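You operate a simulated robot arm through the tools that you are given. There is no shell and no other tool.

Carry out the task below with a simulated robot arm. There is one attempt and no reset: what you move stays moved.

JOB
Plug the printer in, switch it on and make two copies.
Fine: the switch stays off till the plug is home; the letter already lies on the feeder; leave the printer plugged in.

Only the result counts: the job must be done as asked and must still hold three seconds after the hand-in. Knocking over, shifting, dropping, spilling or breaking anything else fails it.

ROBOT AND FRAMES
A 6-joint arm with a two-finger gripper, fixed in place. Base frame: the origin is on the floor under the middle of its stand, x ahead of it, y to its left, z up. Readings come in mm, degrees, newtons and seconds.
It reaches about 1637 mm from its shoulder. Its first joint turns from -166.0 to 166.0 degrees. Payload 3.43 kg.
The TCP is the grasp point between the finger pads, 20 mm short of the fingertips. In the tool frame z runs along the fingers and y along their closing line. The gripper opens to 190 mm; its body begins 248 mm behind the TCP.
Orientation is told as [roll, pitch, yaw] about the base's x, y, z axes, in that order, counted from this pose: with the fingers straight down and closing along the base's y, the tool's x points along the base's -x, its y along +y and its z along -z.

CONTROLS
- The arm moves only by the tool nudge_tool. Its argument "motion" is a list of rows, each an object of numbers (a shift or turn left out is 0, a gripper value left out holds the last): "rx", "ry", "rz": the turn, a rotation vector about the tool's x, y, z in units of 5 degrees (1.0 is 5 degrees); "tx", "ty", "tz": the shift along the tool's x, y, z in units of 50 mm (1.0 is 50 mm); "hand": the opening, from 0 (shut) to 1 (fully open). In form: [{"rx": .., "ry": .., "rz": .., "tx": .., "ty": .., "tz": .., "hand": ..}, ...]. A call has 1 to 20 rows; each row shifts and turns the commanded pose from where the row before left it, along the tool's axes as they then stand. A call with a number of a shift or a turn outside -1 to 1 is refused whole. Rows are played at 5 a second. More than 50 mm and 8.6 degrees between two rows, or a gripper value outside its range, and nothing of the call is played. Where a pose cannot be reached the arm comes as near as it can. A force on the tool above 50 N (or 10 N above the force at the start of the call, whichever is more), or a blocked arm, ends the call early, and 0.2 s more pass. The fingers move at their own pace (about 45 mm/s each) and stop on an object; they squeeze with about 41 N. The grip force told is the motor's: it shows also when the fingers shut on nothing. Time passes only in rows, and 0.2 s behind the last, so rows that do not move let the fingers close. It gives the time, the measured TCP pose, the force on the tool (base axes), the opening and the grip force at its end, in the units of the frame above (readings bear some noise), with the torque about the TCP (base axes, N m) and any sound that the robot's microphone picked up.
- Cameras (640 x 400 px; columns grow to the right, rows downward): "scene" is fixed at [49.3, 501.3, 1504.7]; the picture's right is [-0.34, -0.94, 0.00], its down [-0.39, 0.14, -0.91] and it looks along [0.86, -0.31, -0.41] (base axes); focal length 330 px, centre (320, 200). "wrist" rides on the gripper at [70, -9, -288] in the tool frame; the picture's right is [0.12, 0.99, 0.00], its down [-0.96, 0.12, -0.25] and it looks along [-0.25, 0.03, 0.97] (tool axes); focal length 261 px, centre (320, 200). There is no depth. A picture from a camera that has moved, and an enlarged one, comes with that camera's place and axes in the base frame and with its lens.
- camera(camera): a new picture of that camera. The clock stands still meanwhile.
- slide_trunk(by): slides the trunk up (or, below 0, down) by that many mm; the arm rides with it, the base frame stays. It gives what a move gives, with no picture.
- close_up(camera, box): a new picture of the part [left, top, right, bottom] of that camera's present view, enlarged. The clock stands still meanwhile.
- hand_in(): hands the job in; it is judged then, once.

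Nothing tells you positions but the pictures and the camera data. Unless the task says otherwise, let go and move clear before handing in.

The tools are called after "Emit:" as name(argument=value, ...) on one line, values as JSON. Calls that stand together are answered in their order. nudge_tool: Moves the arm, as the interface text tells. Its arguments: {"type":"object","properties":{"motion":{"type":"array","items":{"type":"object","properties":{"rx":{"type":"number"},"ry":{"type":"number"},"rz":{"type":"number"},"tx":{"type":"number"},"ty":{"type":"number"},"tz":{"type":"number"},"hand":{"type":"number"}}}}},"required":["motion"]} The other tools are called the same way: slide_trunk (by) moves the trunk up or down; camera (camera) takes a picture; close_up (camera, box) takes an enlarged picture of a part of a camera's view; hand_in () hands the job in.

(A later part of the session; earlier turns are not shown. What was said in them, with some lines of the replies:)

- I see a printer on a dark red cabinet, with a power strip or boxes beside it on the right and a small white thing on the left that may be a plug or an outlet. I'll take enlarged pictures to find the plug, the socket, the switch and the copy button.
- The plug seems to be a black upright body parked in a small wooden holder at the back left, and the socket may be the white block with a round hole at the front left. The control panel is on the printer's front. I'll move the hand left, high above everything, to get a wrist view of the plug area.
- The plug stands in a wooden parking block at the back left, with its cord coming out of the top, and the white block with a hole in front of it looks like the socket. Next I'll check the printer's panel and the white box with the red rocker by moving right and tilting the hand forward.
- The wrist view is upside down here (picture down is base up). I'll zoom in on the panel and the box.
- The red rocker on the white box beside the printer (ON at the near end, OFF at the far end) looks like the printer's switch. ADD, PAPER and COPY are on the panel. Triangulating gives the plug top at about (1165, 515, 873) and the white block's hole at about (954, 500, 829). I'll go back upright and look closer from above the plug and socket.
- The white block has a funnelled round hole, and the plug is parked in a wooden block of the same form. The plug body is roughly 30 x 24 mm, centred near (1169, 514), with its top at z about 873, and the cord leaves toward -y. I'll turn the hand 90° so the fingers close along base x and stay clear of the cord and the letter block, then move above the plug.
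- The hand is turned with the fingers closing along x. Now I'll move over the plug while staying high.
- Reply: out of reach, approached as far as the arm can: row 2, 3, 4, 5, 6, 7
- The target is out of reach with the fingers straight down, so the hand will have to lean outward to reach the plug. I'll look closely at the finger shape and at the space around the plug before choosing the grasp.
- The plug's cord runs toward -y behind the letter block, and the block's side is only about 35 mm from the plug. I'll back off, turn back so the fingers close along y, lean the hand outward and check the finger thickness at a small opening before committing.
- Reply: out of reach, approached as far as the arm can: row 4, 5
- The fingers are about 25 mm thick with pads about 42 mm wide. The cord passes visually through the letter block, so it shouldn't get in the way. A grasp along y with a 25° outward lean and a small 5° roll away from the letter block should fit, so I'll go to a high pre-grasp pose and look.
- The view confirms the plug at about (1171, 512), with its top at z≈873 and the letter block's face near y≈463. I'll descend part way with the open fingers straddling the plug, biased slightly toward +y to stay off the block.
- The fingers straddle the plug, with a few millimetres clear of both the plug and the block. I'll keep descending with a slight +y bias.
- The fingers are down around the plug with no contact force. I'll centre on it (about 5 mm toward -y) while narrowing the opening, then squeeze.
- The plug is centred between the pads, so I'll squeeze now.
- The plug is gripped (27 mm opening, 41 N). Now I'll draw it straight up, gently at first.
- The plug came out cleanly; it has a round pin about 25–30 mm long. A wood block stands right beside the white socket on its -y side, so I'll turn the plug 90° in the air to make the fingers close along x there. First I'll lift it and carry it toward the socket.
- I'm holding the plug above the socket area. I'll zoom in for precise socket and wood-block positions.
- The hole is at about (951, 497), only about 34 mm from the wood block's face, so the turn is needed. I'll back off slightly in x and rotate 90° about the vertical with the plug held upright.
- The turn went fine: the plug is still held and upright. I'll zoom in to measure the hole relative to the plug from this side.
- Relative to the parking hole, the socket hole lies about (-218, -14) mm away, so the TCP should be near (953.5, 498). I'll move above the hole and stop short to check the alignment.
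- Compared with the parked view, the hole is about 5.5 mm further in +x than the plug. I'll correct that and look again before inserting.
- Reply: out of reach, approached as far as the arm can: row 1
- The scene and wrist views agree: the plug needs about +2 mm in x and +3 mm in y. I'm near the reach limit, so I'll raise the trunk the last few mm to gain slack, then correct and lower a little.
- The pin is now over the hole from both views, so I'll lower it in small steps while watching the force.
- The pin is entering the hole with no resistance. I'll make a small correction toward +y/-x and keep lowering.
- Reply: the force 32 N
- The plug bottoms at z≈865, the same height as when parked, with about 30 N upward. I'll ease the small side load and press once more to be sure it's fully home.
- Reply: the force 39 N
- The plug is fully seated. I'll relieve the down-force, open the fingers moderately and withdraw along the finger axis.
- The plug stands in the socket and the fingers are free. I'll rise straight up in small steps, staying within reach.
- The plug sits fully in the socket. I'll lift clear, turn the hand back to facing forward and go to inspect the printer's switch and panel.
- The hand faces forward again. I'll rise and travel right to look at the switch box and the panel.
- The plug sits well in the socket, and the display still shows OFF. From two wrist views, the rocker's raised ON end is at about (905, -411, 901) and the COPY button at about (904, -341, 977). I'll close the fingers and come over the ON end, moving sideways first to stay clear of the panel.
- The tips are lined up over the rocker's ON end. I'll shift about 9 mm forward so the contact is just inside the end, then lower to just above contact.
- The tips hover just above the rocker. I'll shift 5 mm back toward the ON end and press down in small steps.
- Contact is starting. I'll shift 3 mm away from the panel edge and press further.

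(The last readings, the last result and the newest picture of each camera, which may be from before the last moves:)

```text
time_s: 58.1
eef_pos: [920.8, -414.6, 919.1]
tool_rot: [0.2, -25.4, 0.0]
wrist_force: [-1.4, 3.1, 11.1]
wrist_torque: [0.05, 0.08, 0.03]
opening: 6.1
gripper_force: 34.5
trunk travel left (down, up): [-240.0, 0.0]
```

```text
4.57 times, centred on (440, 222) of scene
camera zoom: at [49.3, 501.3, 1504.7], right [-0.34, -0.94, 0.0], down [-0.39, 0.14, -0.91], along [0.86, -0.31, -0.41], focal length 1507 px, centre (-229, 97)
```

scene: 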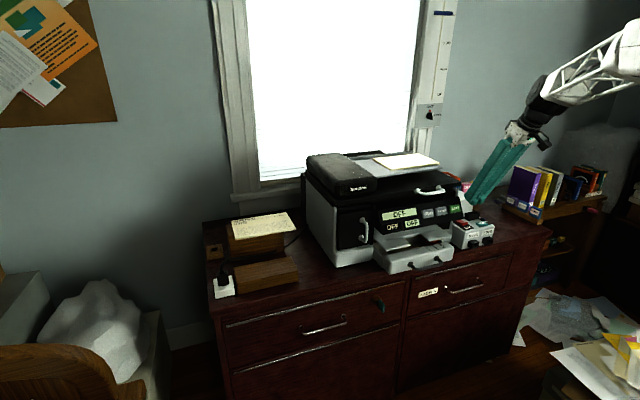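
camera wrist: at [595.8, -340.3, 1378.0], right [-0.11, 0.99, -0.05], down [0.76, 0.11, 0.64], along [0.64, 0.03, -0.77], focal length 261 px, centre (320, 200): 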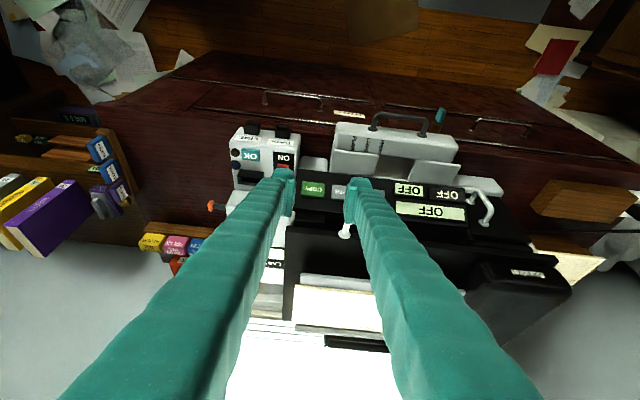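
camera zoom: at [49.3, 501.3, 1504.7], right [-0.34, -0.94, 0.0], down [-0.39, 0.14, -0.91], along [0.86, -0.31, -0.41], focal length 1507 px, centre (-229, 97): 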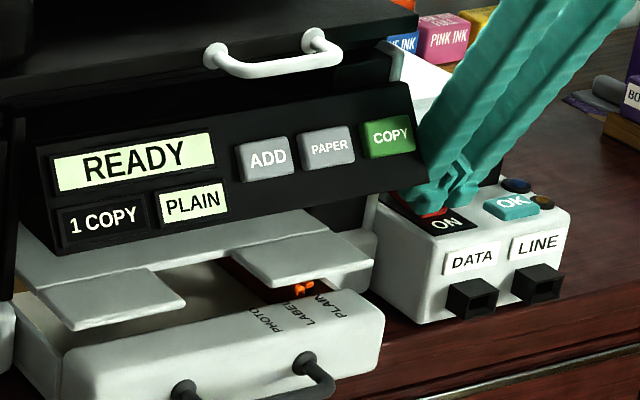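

The display now reads READY, 1 COPY, PLAIN, so the switch is on. I'll retreat along the finger axis.

Emit:
nudge_tool(motion=[{"tz": -0.3}, {"tz": -0.9}, {"tz": -0.9}, {"tz": -0.9}, {"tz": -0.9}])

Emit:
camera(camera="wrist")

Emit:
close_up(camera="wrist", box=[240, 90, 480, 240])

Emit:
close_up(camera="scene", box=[370, 180, 510, 265])

```text
time_s: 59.3
eef_pos: [838.8, -412.0, 1093.4]
tool_rot: [0.2, -25.3, -0.1]
wrist_force: [0.6, -0.8, 0.1]
wrist_torque: [0.04, 0.07, 0.0]
opening: 0.0
gripper_force: 34.0
trunk travel left (down, up): [-240.0, 0.0]
```

```text
taken
camera wrist: at [651.4, -421.6, 1322.8], right [-0.11, 0.99, -0.05], down [0.76, 0.11, 0.63], along [0.64, 0.03, -0.77], focal length 261 px, centre (320, 200)
```

wrist: 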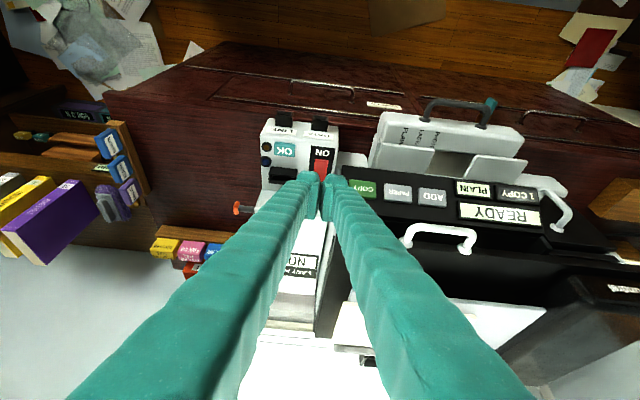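

```text
2.67 times, centred on (360, 165) of wrist
camera zoom: at [651.4, -421.6, 1322.8], right [-0.11, 0.99, -0.05], down [0.76, 0.11, 0.63], along [0.64, 0.03, -0.77], focal length 695 px, centre (213, 293)
```

zoom: 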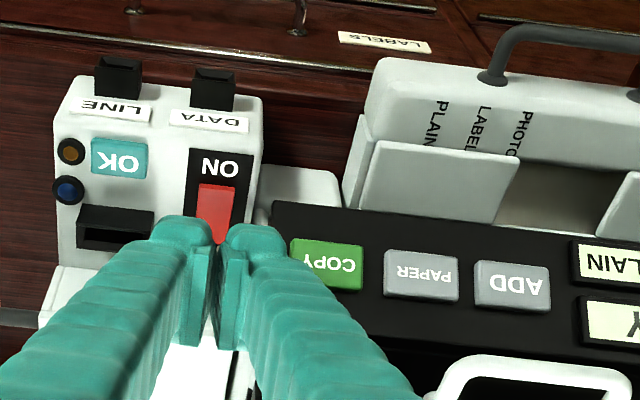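

```text
4.57 times, centred on (440, 222) of scene
camera zoom: at [49.3, 501.3, 1504.7], right [-0.34, -0.94, 0.0], down [-0.39, 0.14, -0.91], along [0.86, -0.31, -0.41], focal length 1507 px, centre (-229, 97)
```

zoom: 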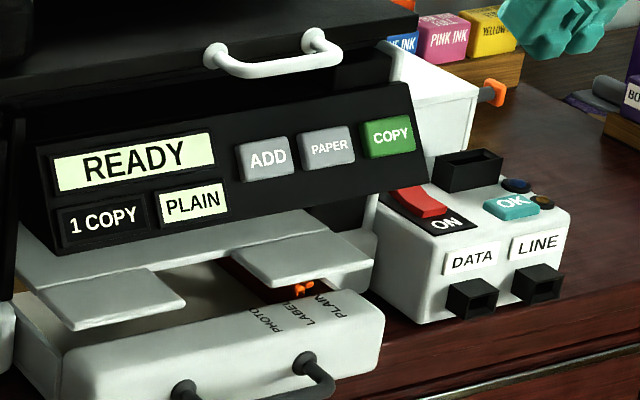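

The printer shows READY, 1 COPY, PLAIN. ADD is at about (906, -224, 975) and COPY at about (905, -341, 977), on a panel leaning back about 24°. I'll back off in front of ADD and tilt the hand so the fingers point square at the panel.

Emit:
nudge_tool(motion=[{"tx": 0.286, "ty": 0.76, "tz": -0.135}, {"tx": 0.286, "ty": 0.76, "tz": -0.135}, {"tx": 0.286, "ty": 0.76, "tz": -0.135}, {"tx": 0.286, "ty": 0.76, "tz": -0.135}, {"tx": 0.286, "ty": 0.76, "tz": -0.135}, {"ry": -1}, {"ry": -1}, {"ry": -1}, {"ry": -1}, {"ry": -1}, {"ry": -1}, {"ry": -1}, {"ry": -1}])

Emit:
camera(camera="wrist")

Emit:
camera(camera="scene")

```text
time_s: 62.1
eef_pos: [758.6, -225.5, 1094.0]
tool_rot: [0.4, -65.2, -0.5]
wrist_force: [0.6, 1.0, -1.0]
wrist_torque: [-0.04, 0.03, -0.03]
opening: 0.1
gripper_force: 33.9
trunk travel left (down, up): [-240.0, 0.0]
```

```text
taken
camera wrist: at [466.7, -233.7, 1150.6], right [-0.05, 0.99, -0.1], down [0.18, 0.11, 0.98], along [0.98, 0.03, -0.18], focal length 261 px, centre (320, 200)
```

wrist: 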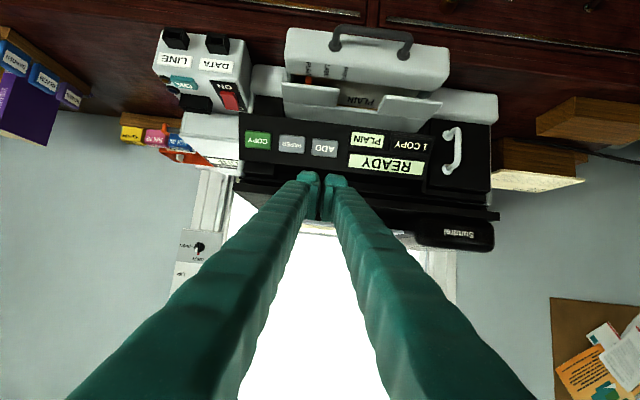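

```text
taken
```

scene: 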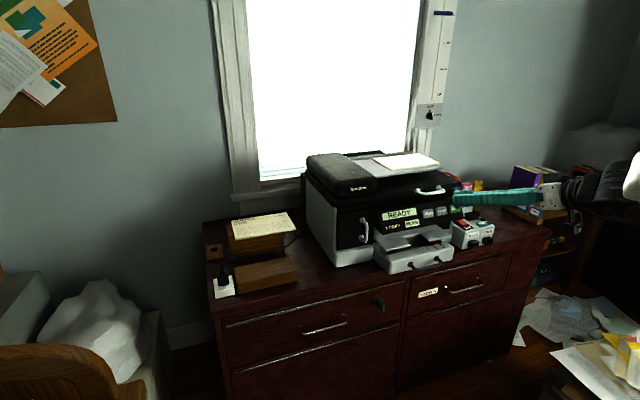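

Emit:
close_up(camera="wrist", box=[235, 20, 455, 190])

Emit:
close_up(camera="wrist", box=[230, 110, 450, 200])

```text
2.35 times, centred on (345, 105) of wrist
camera zoom: at [466.7, -233.7, 1150.6], right [-0.05, 0.99, -0.1], down [0.18, 0.11, 0.98], along [0.98, 0.03, -0.18], focal length 613 px, centre (261, 424)
```

zoom: 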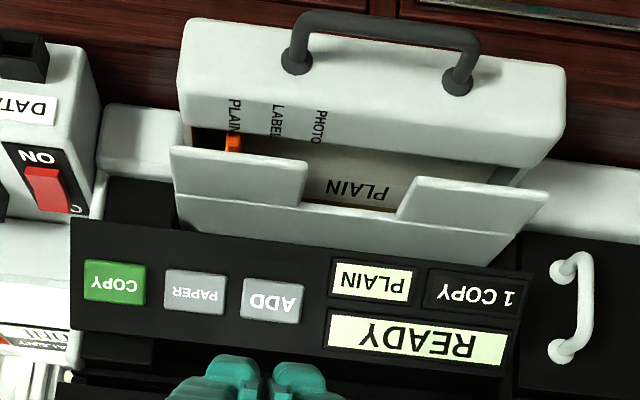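

```text
2.91 times, centred on (340, 155) of wrist
camera zoom: at [466.7, -233.7, 1150.6], right [-0.05, 0.99, -0.1], down [0.18, 0.11, 0.98], along [0.98, 0.03, -0.18], focal length 758 px, centre (262, 331)
```

zoom: 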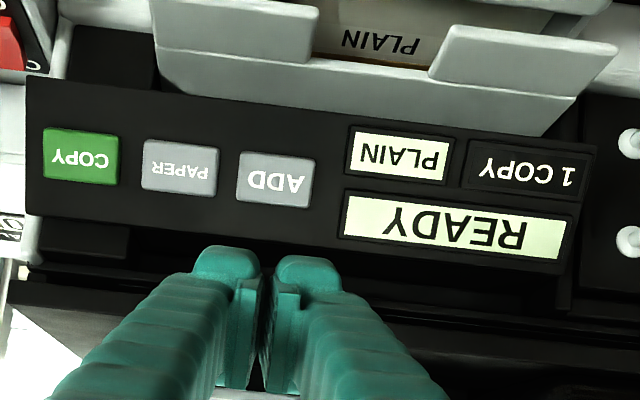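

The tray is set for PLAIN and the panel reads READY and 1 COPY. I'll move to a standoff in front of ADD.

Emit:
nudge_tool(motion=[{"tx": 0.315, "ty": 0.03, "tz": 0.684}, {"tx": 0.315, "ty": 0.03, "tz": 0.684}, {"tx": 0.315, "ty": 0.03, "tz": 0.684}, {}])

Emit:
close_up(camera="wrist", box=[230, 110, 410, 220])

Emit:
close_up(camera="scene", box=[370, 170, 510, 265])

```text
time_s: 63.1
eef_pos: [828.1, -219.3, 1007.8]
tool_rot: [0.3, -65.4, -0.2]
wrist_force: [-0.7, 0.3, -0.5]
wrist_torque: [-0.01, -0.02, 0.0]
opening: 0.1
gripper_force: 34.1
trunk travel left (down, up): [-240.0, 0.0]
```

```text
3.56 times, centred on (320, 165) of wrist
camera zoom: at [537.5, -228.3, 1064.2], right [-0.05, 0.99, -0.11], down [0.18, 0.11, 0.98], along [0.98, 0.03, -0.18], focal length 927 px, centre (320, 324)
```

zoom: 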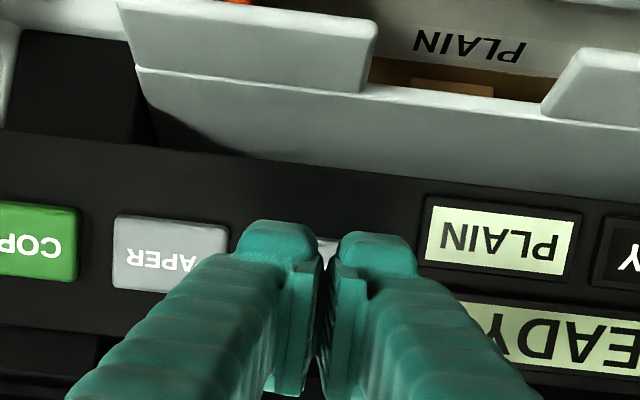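

```text
4.21 times, centred on (440, 218) of scene
camera zoom: at [49.3, 501.3, 1504.7], right [-0.34, -0.94, 0.0], down [-0.39, 0.14, -0.91], along [0.86, -0.31, -0.41], focal length 1388 px, centre (-185, 126)
```

zoom: 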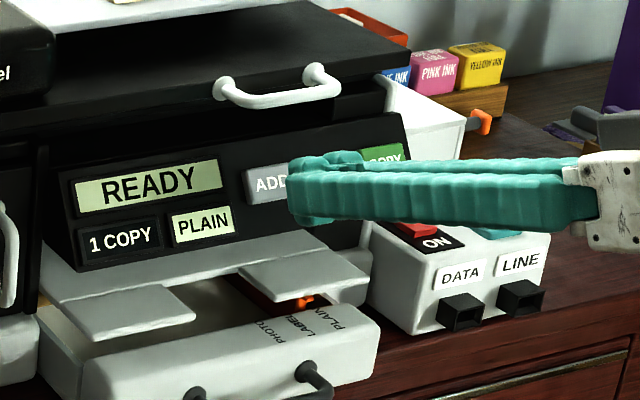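

I'm aligned with ADD. I'll approach along the push direction to just short of contact.

Emit:
nudge_tool(motion=[{"tz": 0.5}, {"tz": 0.5}, {}])

Emit:
close_up(camera="wrist", box=[230, 110, 410, 220])

Emit:
close_up(camera="scene", box=[370, 170, 510, 265])

```text
time_s: 63.9
eef_pos: [875.9, -217.2, 985.6]
tool_rot: [0.5, -65.2, -0.4]
wrist_force: [-0.7, 0.4, -0.2]
wrist_torque: [0.0, -0.04, 0.02]
opening: 0.0
gripper_force: 34.5
trunk travel left (down, up): [-240.0, 0.0]
```

```text
3.56 times, centred on (320, 165) of wrist
camera zoom: at [584.0, -226.7, 1042.4], right [-0.05, 0.99, -0.1], down [0.18, 0.11, 0.98], along [0.98, 0.03, -0.18], focal length 927 px, centre (320, 324)
```

zoom: 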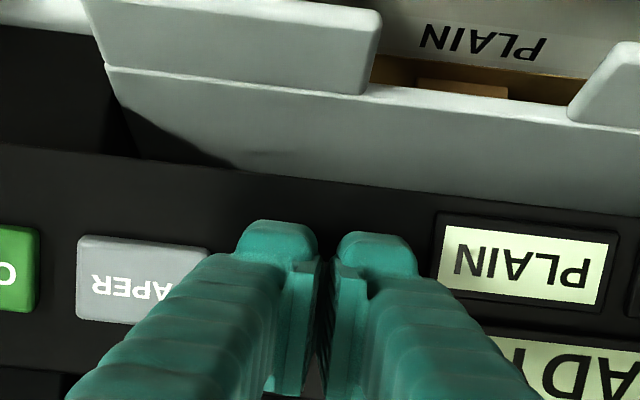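

```text
4.21 times, centred on (440, 218) of scene
camera zoom: at [49.3, 501.3, 1504.7], right [-0.34, -0.94, 0.0], down [-0.39, 0.14, -0.91], along [0.86, -0.31, -0.41], focal length 1388 px, centre (-185, 126)
```

zoom: 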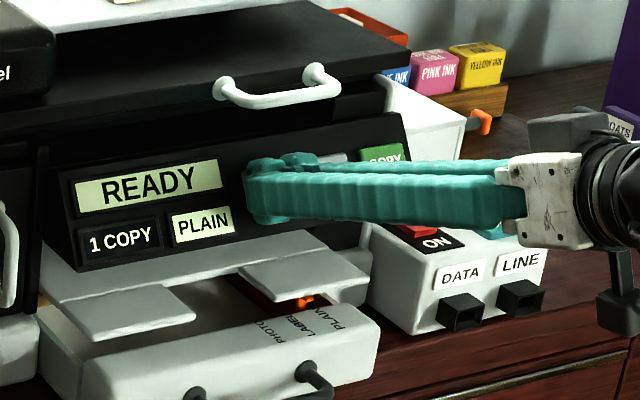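

Emit:
nudge_tool(motion=[{"ty": -0.08}, {"tz": 0.08}, {"tz": 0.06}, {}])

Emit:
close_up(camera="scene", box=[370, 170, 510, 265])

```text
time_s: 64.9
eef_pos: [882.2, -224.7, 984.9]
tool_rot: [0.4, -65.3, -0.4]
wrist_force: [-1.9, 0.5, 0.9]
wrist_torque: [0.0, 0.05, -0.02]
opening: 6.0
gripper_force: 34.1
trunk travel left (down, up): [-240.0, 0.0]
heard: click
```

```text
4.21 times, centred on (440, 218) of scene
camera zoom: at [49.3, 501.3, 1504.7], right [-0.34, -0.94, 0.0], down [-0.39, 0.14, -0.91], along [0.86, -0.31, -0.41], focal length 1388 px, centre (-185, 126)
```

zoom: 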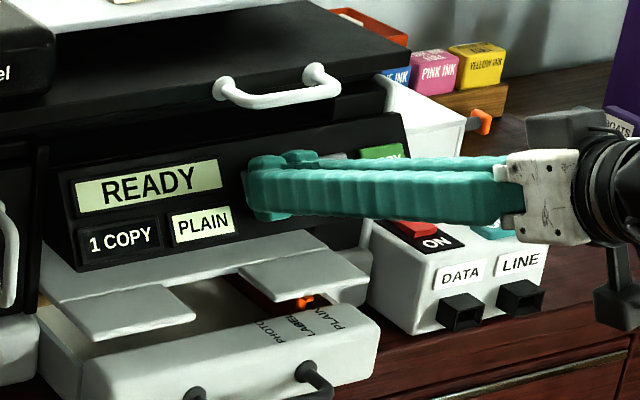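

I heard a click. I'll back off and check whether the count changed.

Emit:
nudge_tool(motion=[{"tz": -0.3}, {"tz": -0.3}, {}])

Emit:
close_up(camera="scene", box=[370, 170, 510, 265])

Emit:
close_up(camera="wrist", box=[230, 110, 450, 240])

```text
time_s: 65.7
eef_pos: [857.0, -225.5, 996.2]
tool_rot: [0.4, -65.3, -0.5]
wrist_force: [-0.3, 0.2, 0.1]
wrist_torque: [-0.01, -0.03, -0.01]
opening: 0.0
gripper_force: 34.1
trunk travel left (down, up): [-240.0, 0.0]
```

```text
4.21 times, centred on (440, 218) of scene
camera zoom: at [49.3, 501.3, 1504.7], right [-0.34, -0.94, 0.0], down [-0.39, 0.14, -0.91], along [0.86, -0.31, -0.41], focal length 1388 px, centre (-185, 126)
```

zoom: 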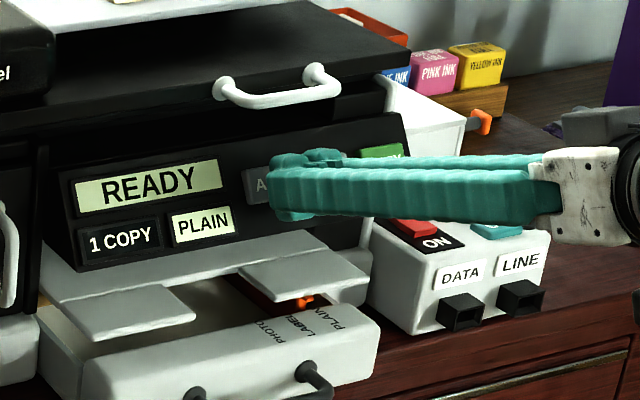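

```text
2.91 times, centred on (340, 175) of wrist
camera zoom: at [566.4, -233.7, 1053.0], right [-0.05, 0.99, -0.11], down [0.18, 0.11, 0.98], along [0.98, 0.03, -0.18], focal length 758 px, centre (262, 273)
```

zoom: 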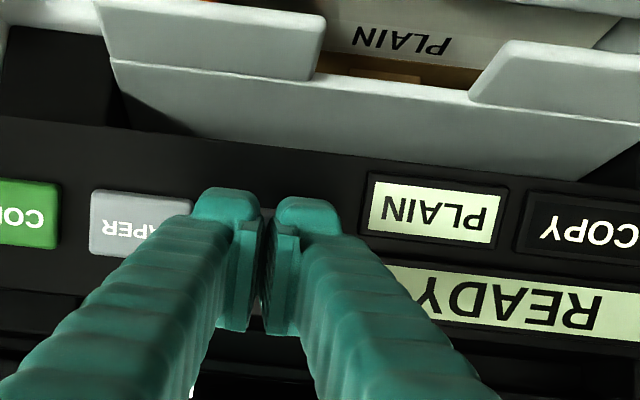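

The count still reads 1 COPY, and ADD looks darker. I'll back off further, let a moment pass and look again.

Emit:
nudge_tool(motion=[{"tz": -0.7}, {"tz": -0.7}, {"tx": -0.6, "tz": -0.5}, {}, {}])

Emit:
close_up(camera="scene", box=[370, 170, 510, 265])

Emit:
close_up(camera="wrist", box=[230, 110, 450, 240])

```text
time_s: 66.9
eef_pos: [781.7, -225.5, 1062.4]
tool_rot: [0.4, -65.3, -0.4]
wrist_force: [0.1, -0.8, 0.6]
wrist_torque: [0.0, 0.01, 0.01]
opening: 0.0
gripper_force: 34.4
trunk travel left (down, up): [-240.0, 0.0]
```

```text
4.21 times, centred on (440, 218) of scene
camera zoom: at [49.3, 501.3, 1504.7], right [-0.34, -0.94, 0.0], down [-0.39, 0.14, -0.91], along [0.86, -0.31, -0.41], focal length 1388 px, centre (-185, 126)
```

zoom: 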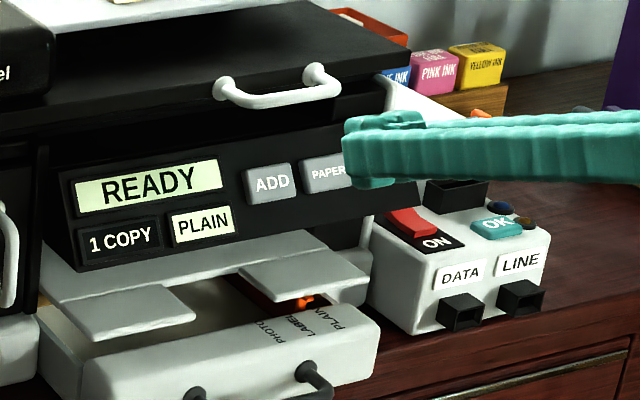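

```text
2.91 times, centred on (340, 175) of wrist
camera zoom: at [490.9, -234.1, 1118.3], right [-0.05, 0.99, -0.1], down [0.18, 0.11, 0.98], along [0.98, 0.03, -0.18], focal length 758 px, centre (262, 273)
```

zoom: 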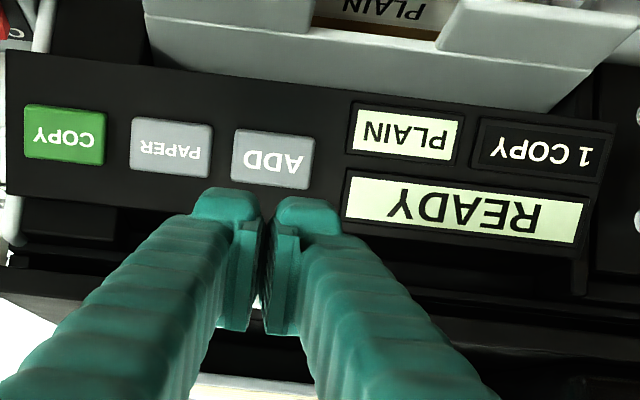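

Emit:
nudge_tool(motion=[{}, {}, {}, {}, {}])

Emit:
close_up(camera="wrist", box=[330, 130, 430, 200])

```text
time_s: 68.1
eef_pos: [782.2, -224.7, 1061.9]
tool_rot: [0.5, -65.3, -0.5]
wrist_force: [0.5, -0.2, 0.0]
wrist_torque: [0.01, 0.0, 0.01]
opening: 0.0
gripper_force: 33.9
trunk travel left (down, up): [-240.0, 0.0]
```

```text
5.71 times, centred on (380, 165) of wrist
camera zoom: at [491.0, -234.1, 1118.2], right [-0.05, 0.99, -0.1], down [0.18, 0.11, 0.98], along [0.98, 0.03, -0.18], focal length 1489 px, centre (-23, 400)
```

zoom: 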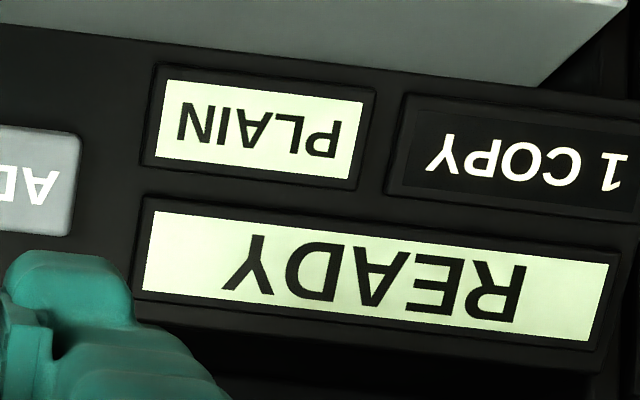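

The count hasn't changed, so that press was probably too shallow. I'll press ADD again, a little deeper, and check the display while it's held.

Emit:
nudge_tool(motion=[{"tx": 0.6, "tz": 0.5}, {"tz": 0.7}, {"tz": 0.7}, {"tz": 0.3}, {"tz": 0.16}, {}])

Emit:
nudge_tool(motion=[{"tz": 0.06}, {"tz": 0.06}, {"tz": 0.04}, {}])

Emit:
close_up(camera="scene", box=[370, 170, 510, 265])

```text
time_s: 69.5
eef_pos: [878.2, -224.2, 986.5]
tool_rot: [0.4, -65.3, -0.4]
wrist_force: [-1.3, 0.4, 0.7]
wrist_torque: [0.01, 0.01, 0.0]
opening: 0.1
gripper_force: 34.2
trunk travel left (down, up): [-240.0, 0.0]
```

```text
time_s: 70.5
eef_pos: [884.5, -223.4, 983.8]
tool_rot: [0.4, -65.4, -0.4]
wrist_force: [-2.4, -0.6, 0.3]
wrist_torque: [0.0, 0.04, -0.02]
opening: 6.1
gripper_force: 34.4
trunk travel left (down, up): [-240.0, 0.0]
heard: click
```

```text
4.21 times, centred on (440, 218) of scene
camera zoom: at [49.3, 501.3, 1504.7], right [-0.34, -0.94, 0.0], down [-0.39, 0.14, -0.91], along [0.86, -0.31, -0.41], focal length 1388 px, centre (-185, 126)
```

zoom: 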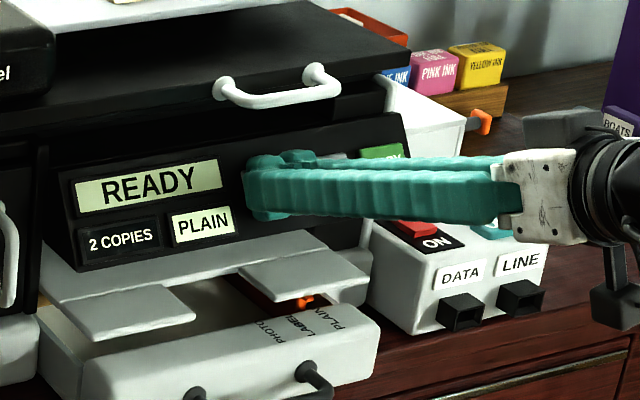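

The display now shows 2 COPIES. I'll back off, move across to COPY and check the alignment.

Emit:
nudge_tool(motion=[{"tz": -0.4}, {"tz": -0.4}, {"ty": -0.8}, {"ty": -0.8}, {"ty": -0.76}, {}])

Emit:
close_up(camera="wrist", box=[230, 110, 450, 240])

Emit:
close_up(camera="scene", box=[370, 170, 510, 265])

```text
time_s: 71.9
eef_pos: [849.5, -343.0, 998.9]
tool_rot: [0.4, -65.3, -0.4]
wrist_force: [0.3, 0.1, 0.2]
wrist_torque: [-0.02, -0.01, -0.01]
opening: 0.0
gripper_force: 34.6
trunk travel left (down, up): [-240.0, 0.0]
```

```text
2.91 times, centred on (340, 175) of wrist
camera zoom: at [558.0, -350.3, 1055.6], right [-0.05, 0.99, -0.1], down [0.18, 0.11, 0.98], along [0.98, 0.03, -0.18], focal length 758 px, centre (262, 273)
```

zoom: 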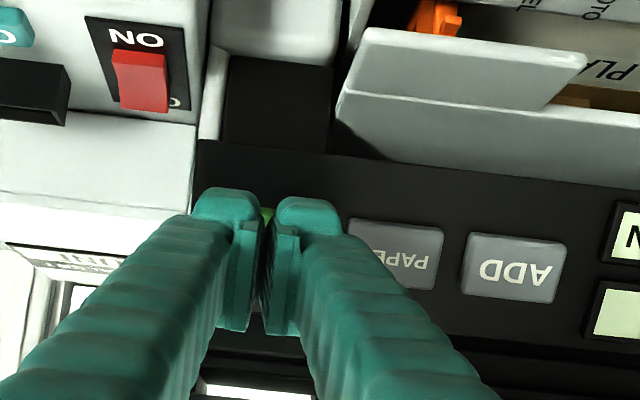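

```text
4.21 times, centred on (440, 218) of scene
camera zoom: at [49.3, 501.3, 1504.7], right [-0.34, -0.94, 0.0], down [-0.39, 0.14, -0.91], along [0.86, -0.31, -0.41], focal length 1388 px, centre (-185, 126)
```

zoom: 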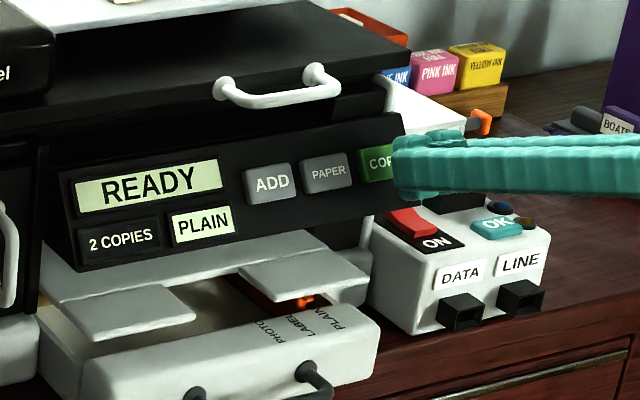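

I'm in front of COPY. I'll shift 3 mm away from PAPER, approach and press.

Emit:
nudge_tool(motion=[{"ty": -0.06}, {"tz": 0.3}, {"tz": 0.3}, {}])

Emit:
close_up(camera="wrist", box=[230, 110, 450, 240])

```text
time_s: 72.9
eef_pos: [877.2, -344.2, 987.5]
tool_rot: [0.3, -65.3, -0.4]
wrist_force: [0.0, 0.6, 0.3]
wrist_torque: [-0.02, 0.01, -0.01]
opening: 0.1
gripper_force: 34.2
trunk travel left (down, up): [-240.0, 0.0]
```

```text
2.91 times, centred on (340, 175) of wrist
camera zoom: at [584.0, -353.0, 1044.1], right [-0.05, 0.99, -0.1], down [0.18, 0.11, 0.98], along [0.98, 0.03, -0.18], focal length 758 px, centre (262, 273)
```

zoom: 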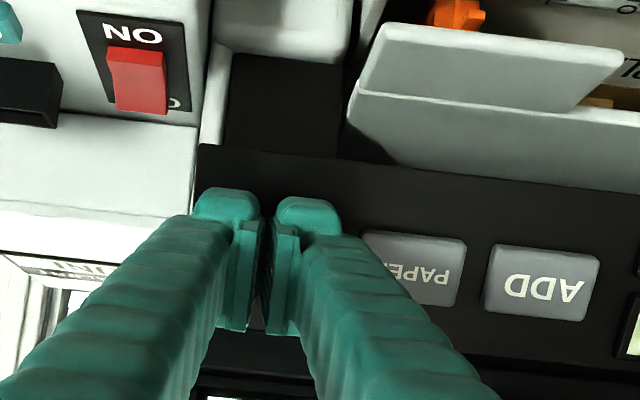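

Emit:
nudge_tool(motion=[{"tz": 0.06}, {"tz": 0.06}, {"tz": 0.06}, {"tz": 0.04}, {}])

Emit:
close_up(camera="scene", box=[370, 170, 510, 265])

```text
time_s: 74.1
eef_pos: [885.1, -345.4, 981.6]
tool_rot: [0.5, -65.2, -0.4]
wrist_force: [-3.2, -1.1, 0.8]
wrist_torque: [-0.03, 0.02, 0.01]
opening: 6.0
gripper_force: 34.0
trunk travel left (down, up): [-240.0, 0.0]
heard: click
```

```text
4.21 times, centred on (440, 218) of scene
camera zoom: at [49.3, 501.3, 1504.7], right [-0.34, -0.94, 0.0], down [-0.39, 0.14, -0.91], along [0.86, -0.31, -0.41], focal length 1388 px, centre (-185, 126)
```

zoom: 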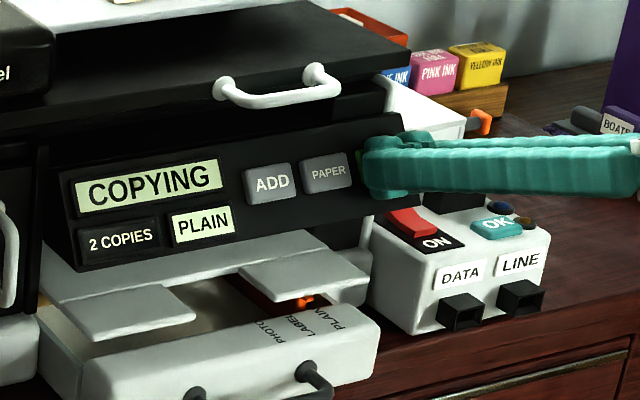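

The display reads COPYING with 2 COPIES. I'll back the hand well away from the panel and the output and let it run.

Emit:
nudge_tool(motion=[{"tz": -0.5}, {"tz": -0.8}, {"tz": -0.9}, {"tx": -0.6, "tz": -0.7}, {"tx": -0.6, "tz": -0.7}])

Emit:
camera(camera="wrist")

Emit:
close_up(camera="scene", box=[290, 130, 520, 280])

```text
time_s: 75.3
eef_pos: [746.1, -343.4, 1109.4]
tool_rot: [0.5, -65.3, -0.5]
wrist_force: [0.4, 0.4, -0.1]
wrist_torque: [0.05, -0.03, 0.09]
opening: 0.1
gripper_force: 34.2
trunk travel left (down, up): [-240.0, 0.0]
```

```text
taken
camera wrist: at [454.5, -352.8, 1166.4], right [-0.05, 0.99, -0.1], down [0.18, 0.11, 0.98], along [0.98, 0.03, -0.18], focal length 261 px, centre (320, 200)
```

wrist: 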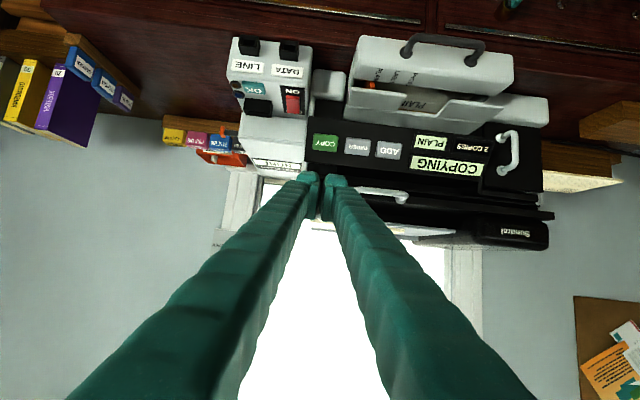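

```text
2.67 times, centred on (405, 205) of scene
camera zoom: at [49.3, 501.3, 1504.7], right [-0.34, -0.94, 0.0], down [-0.39, 0.14, -0.91], along [0.86, -0.31, -0.41], focal length 879 px, centre (93, 187)
```

zoom: 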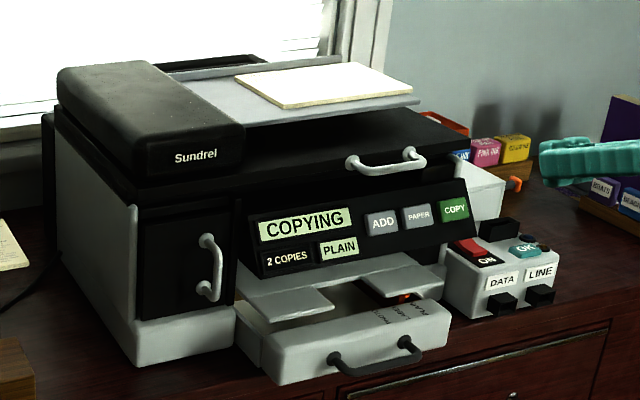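

Emit:
nudge_tool(motion=[{}, {}, {}, {}, {}, {}, {}, {}, {}, {}, {}, {}, {}, {}, {}])

Emit:
close_up(camera="scene", box=[290, 130, 520, 280])

```text
time_s: 78.5
eef_pos: [746.0, -344.0, 1109.6]
tool_rot: [0.4, -65.2, -0.4]
wrist_force: [0.6, -0.1, 0.3]
wrist_torque: [-0.01, -0.02, 0.01]
opening: 0.0
gripper_force: 34.6
trunk travel left (down, up): [-240.0, 0.0]
```

```text
2.67 times, centred on (405, 205) of scene
camera zoom: at [49.3, 501.3, 1504.7], right [-0.34, -0.94, 0.0], down [-0.39, 0.14, -0.91], along [0.86, -0.31, -0.41], focal length 879 px, centre (93, 187)
```

zoom: 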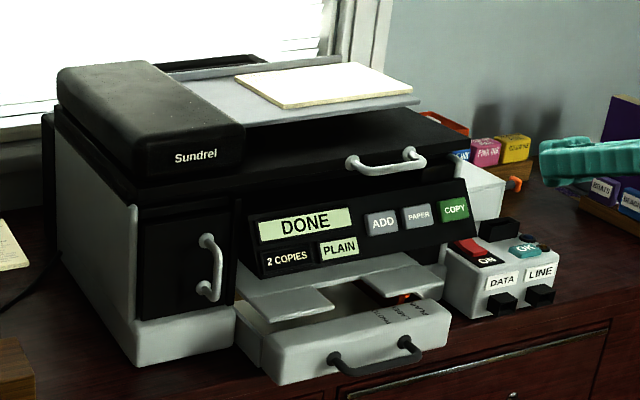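

The display reads DONE, 2 COPIES. I'll check the output, the letter on the feeder and the plug before handing in.

Emit:
close_up(camera="wrist", box=[300, 20, 560, 200])

Emit:
close_up(camera="scene", box=[360, 200, 470, 280])

Emit:
close_up(camera="scene", box=[190, 200, 310, 310])

Emit:
camera(camera="scene")

```text
2.22 times, centred on (430, 110) of wrist
camera zoom: at [454.2, -352.6, 1166.6], right [-0.05, 0.99, -0.1], down [0.18, 0.11, 0.98], along [0.98, 0.03, -0.18], focal length 579 px, centre (76, 400)
```

zoom: 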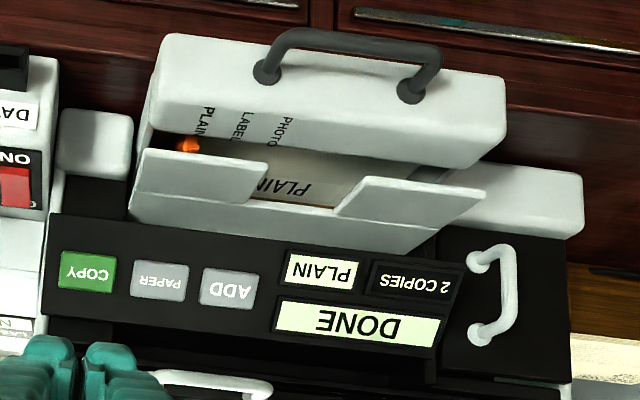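

```text
5.00 times, centred on (415, 240) of scene
camera zoom: at [49.3, 501.3, 1504.7], right [-0.34, -0.94, 0.0], down [-0.39, 0.14, -0.91], along [0.86, -0.31, -0.41], focal length 1648 px, centre (-155, 0)
```

zoom: 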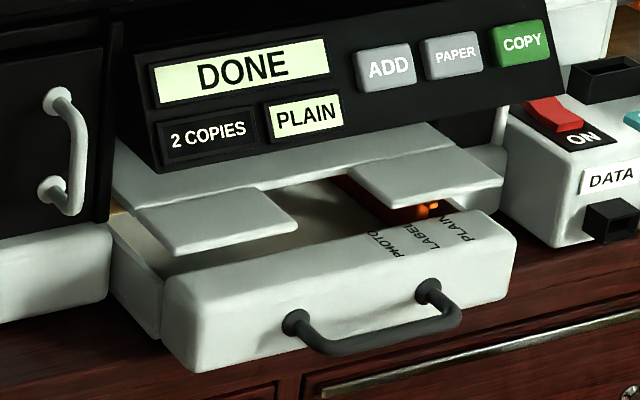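

```text
3.64 times, centred on (250, 255) of scene
camera zoom: at [49.3, 501.3, 1504.7], right [-0.34, -0.94, 0.0], down [-0.39, 0.14, -0.91], along [0.86, -0.31, -0.41], focal length 1199 px, centre (574, 0)
```

zoom: 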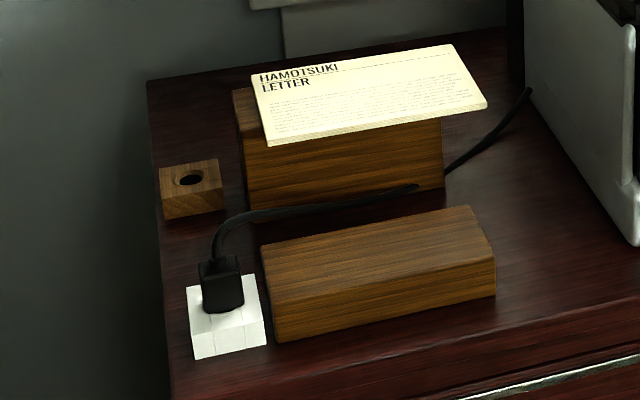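

```text
taken
```

scene: 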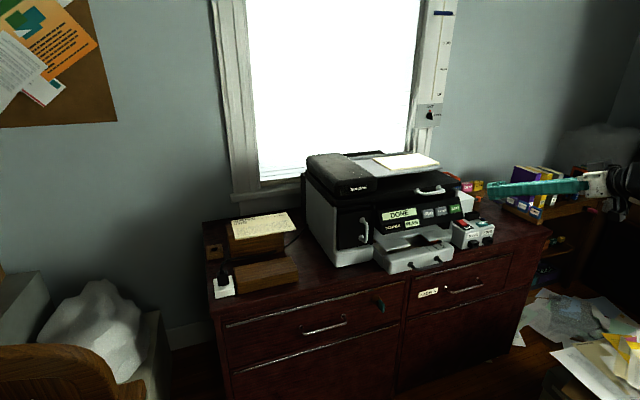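

The printer shows DONE with 2 COPIES. The plug is fully seated, the switch is on, everything else is where it was, and the hand is clear. I'm handing in.

Emit:
hand_in()

```text
The job is handed in.
```

The printer is plugged in and switched on, and it made two copies on plain paper. The display read DONE with 2 COPIES when I handed in.

- **Plug:** I moved it from the wooden parking block to the white socket and pressed it home. I turned it 90° on the way so the fingers cleared the wood block beside the socket. The switch was only pressed after that.
- **Copies:** The first press of ADD clicked but did not change the count, so I pressed it again and it went to 2 COPIES. I then pressed COPY once.
- **Not confirmed:** I saw no printed sheets in the pictures, so the copy count rests on the display.
- **Everything else:** The letter is still on the feeder, and nothing else appeared moved in the last pictures. The hand was clear of everything when I handed in.
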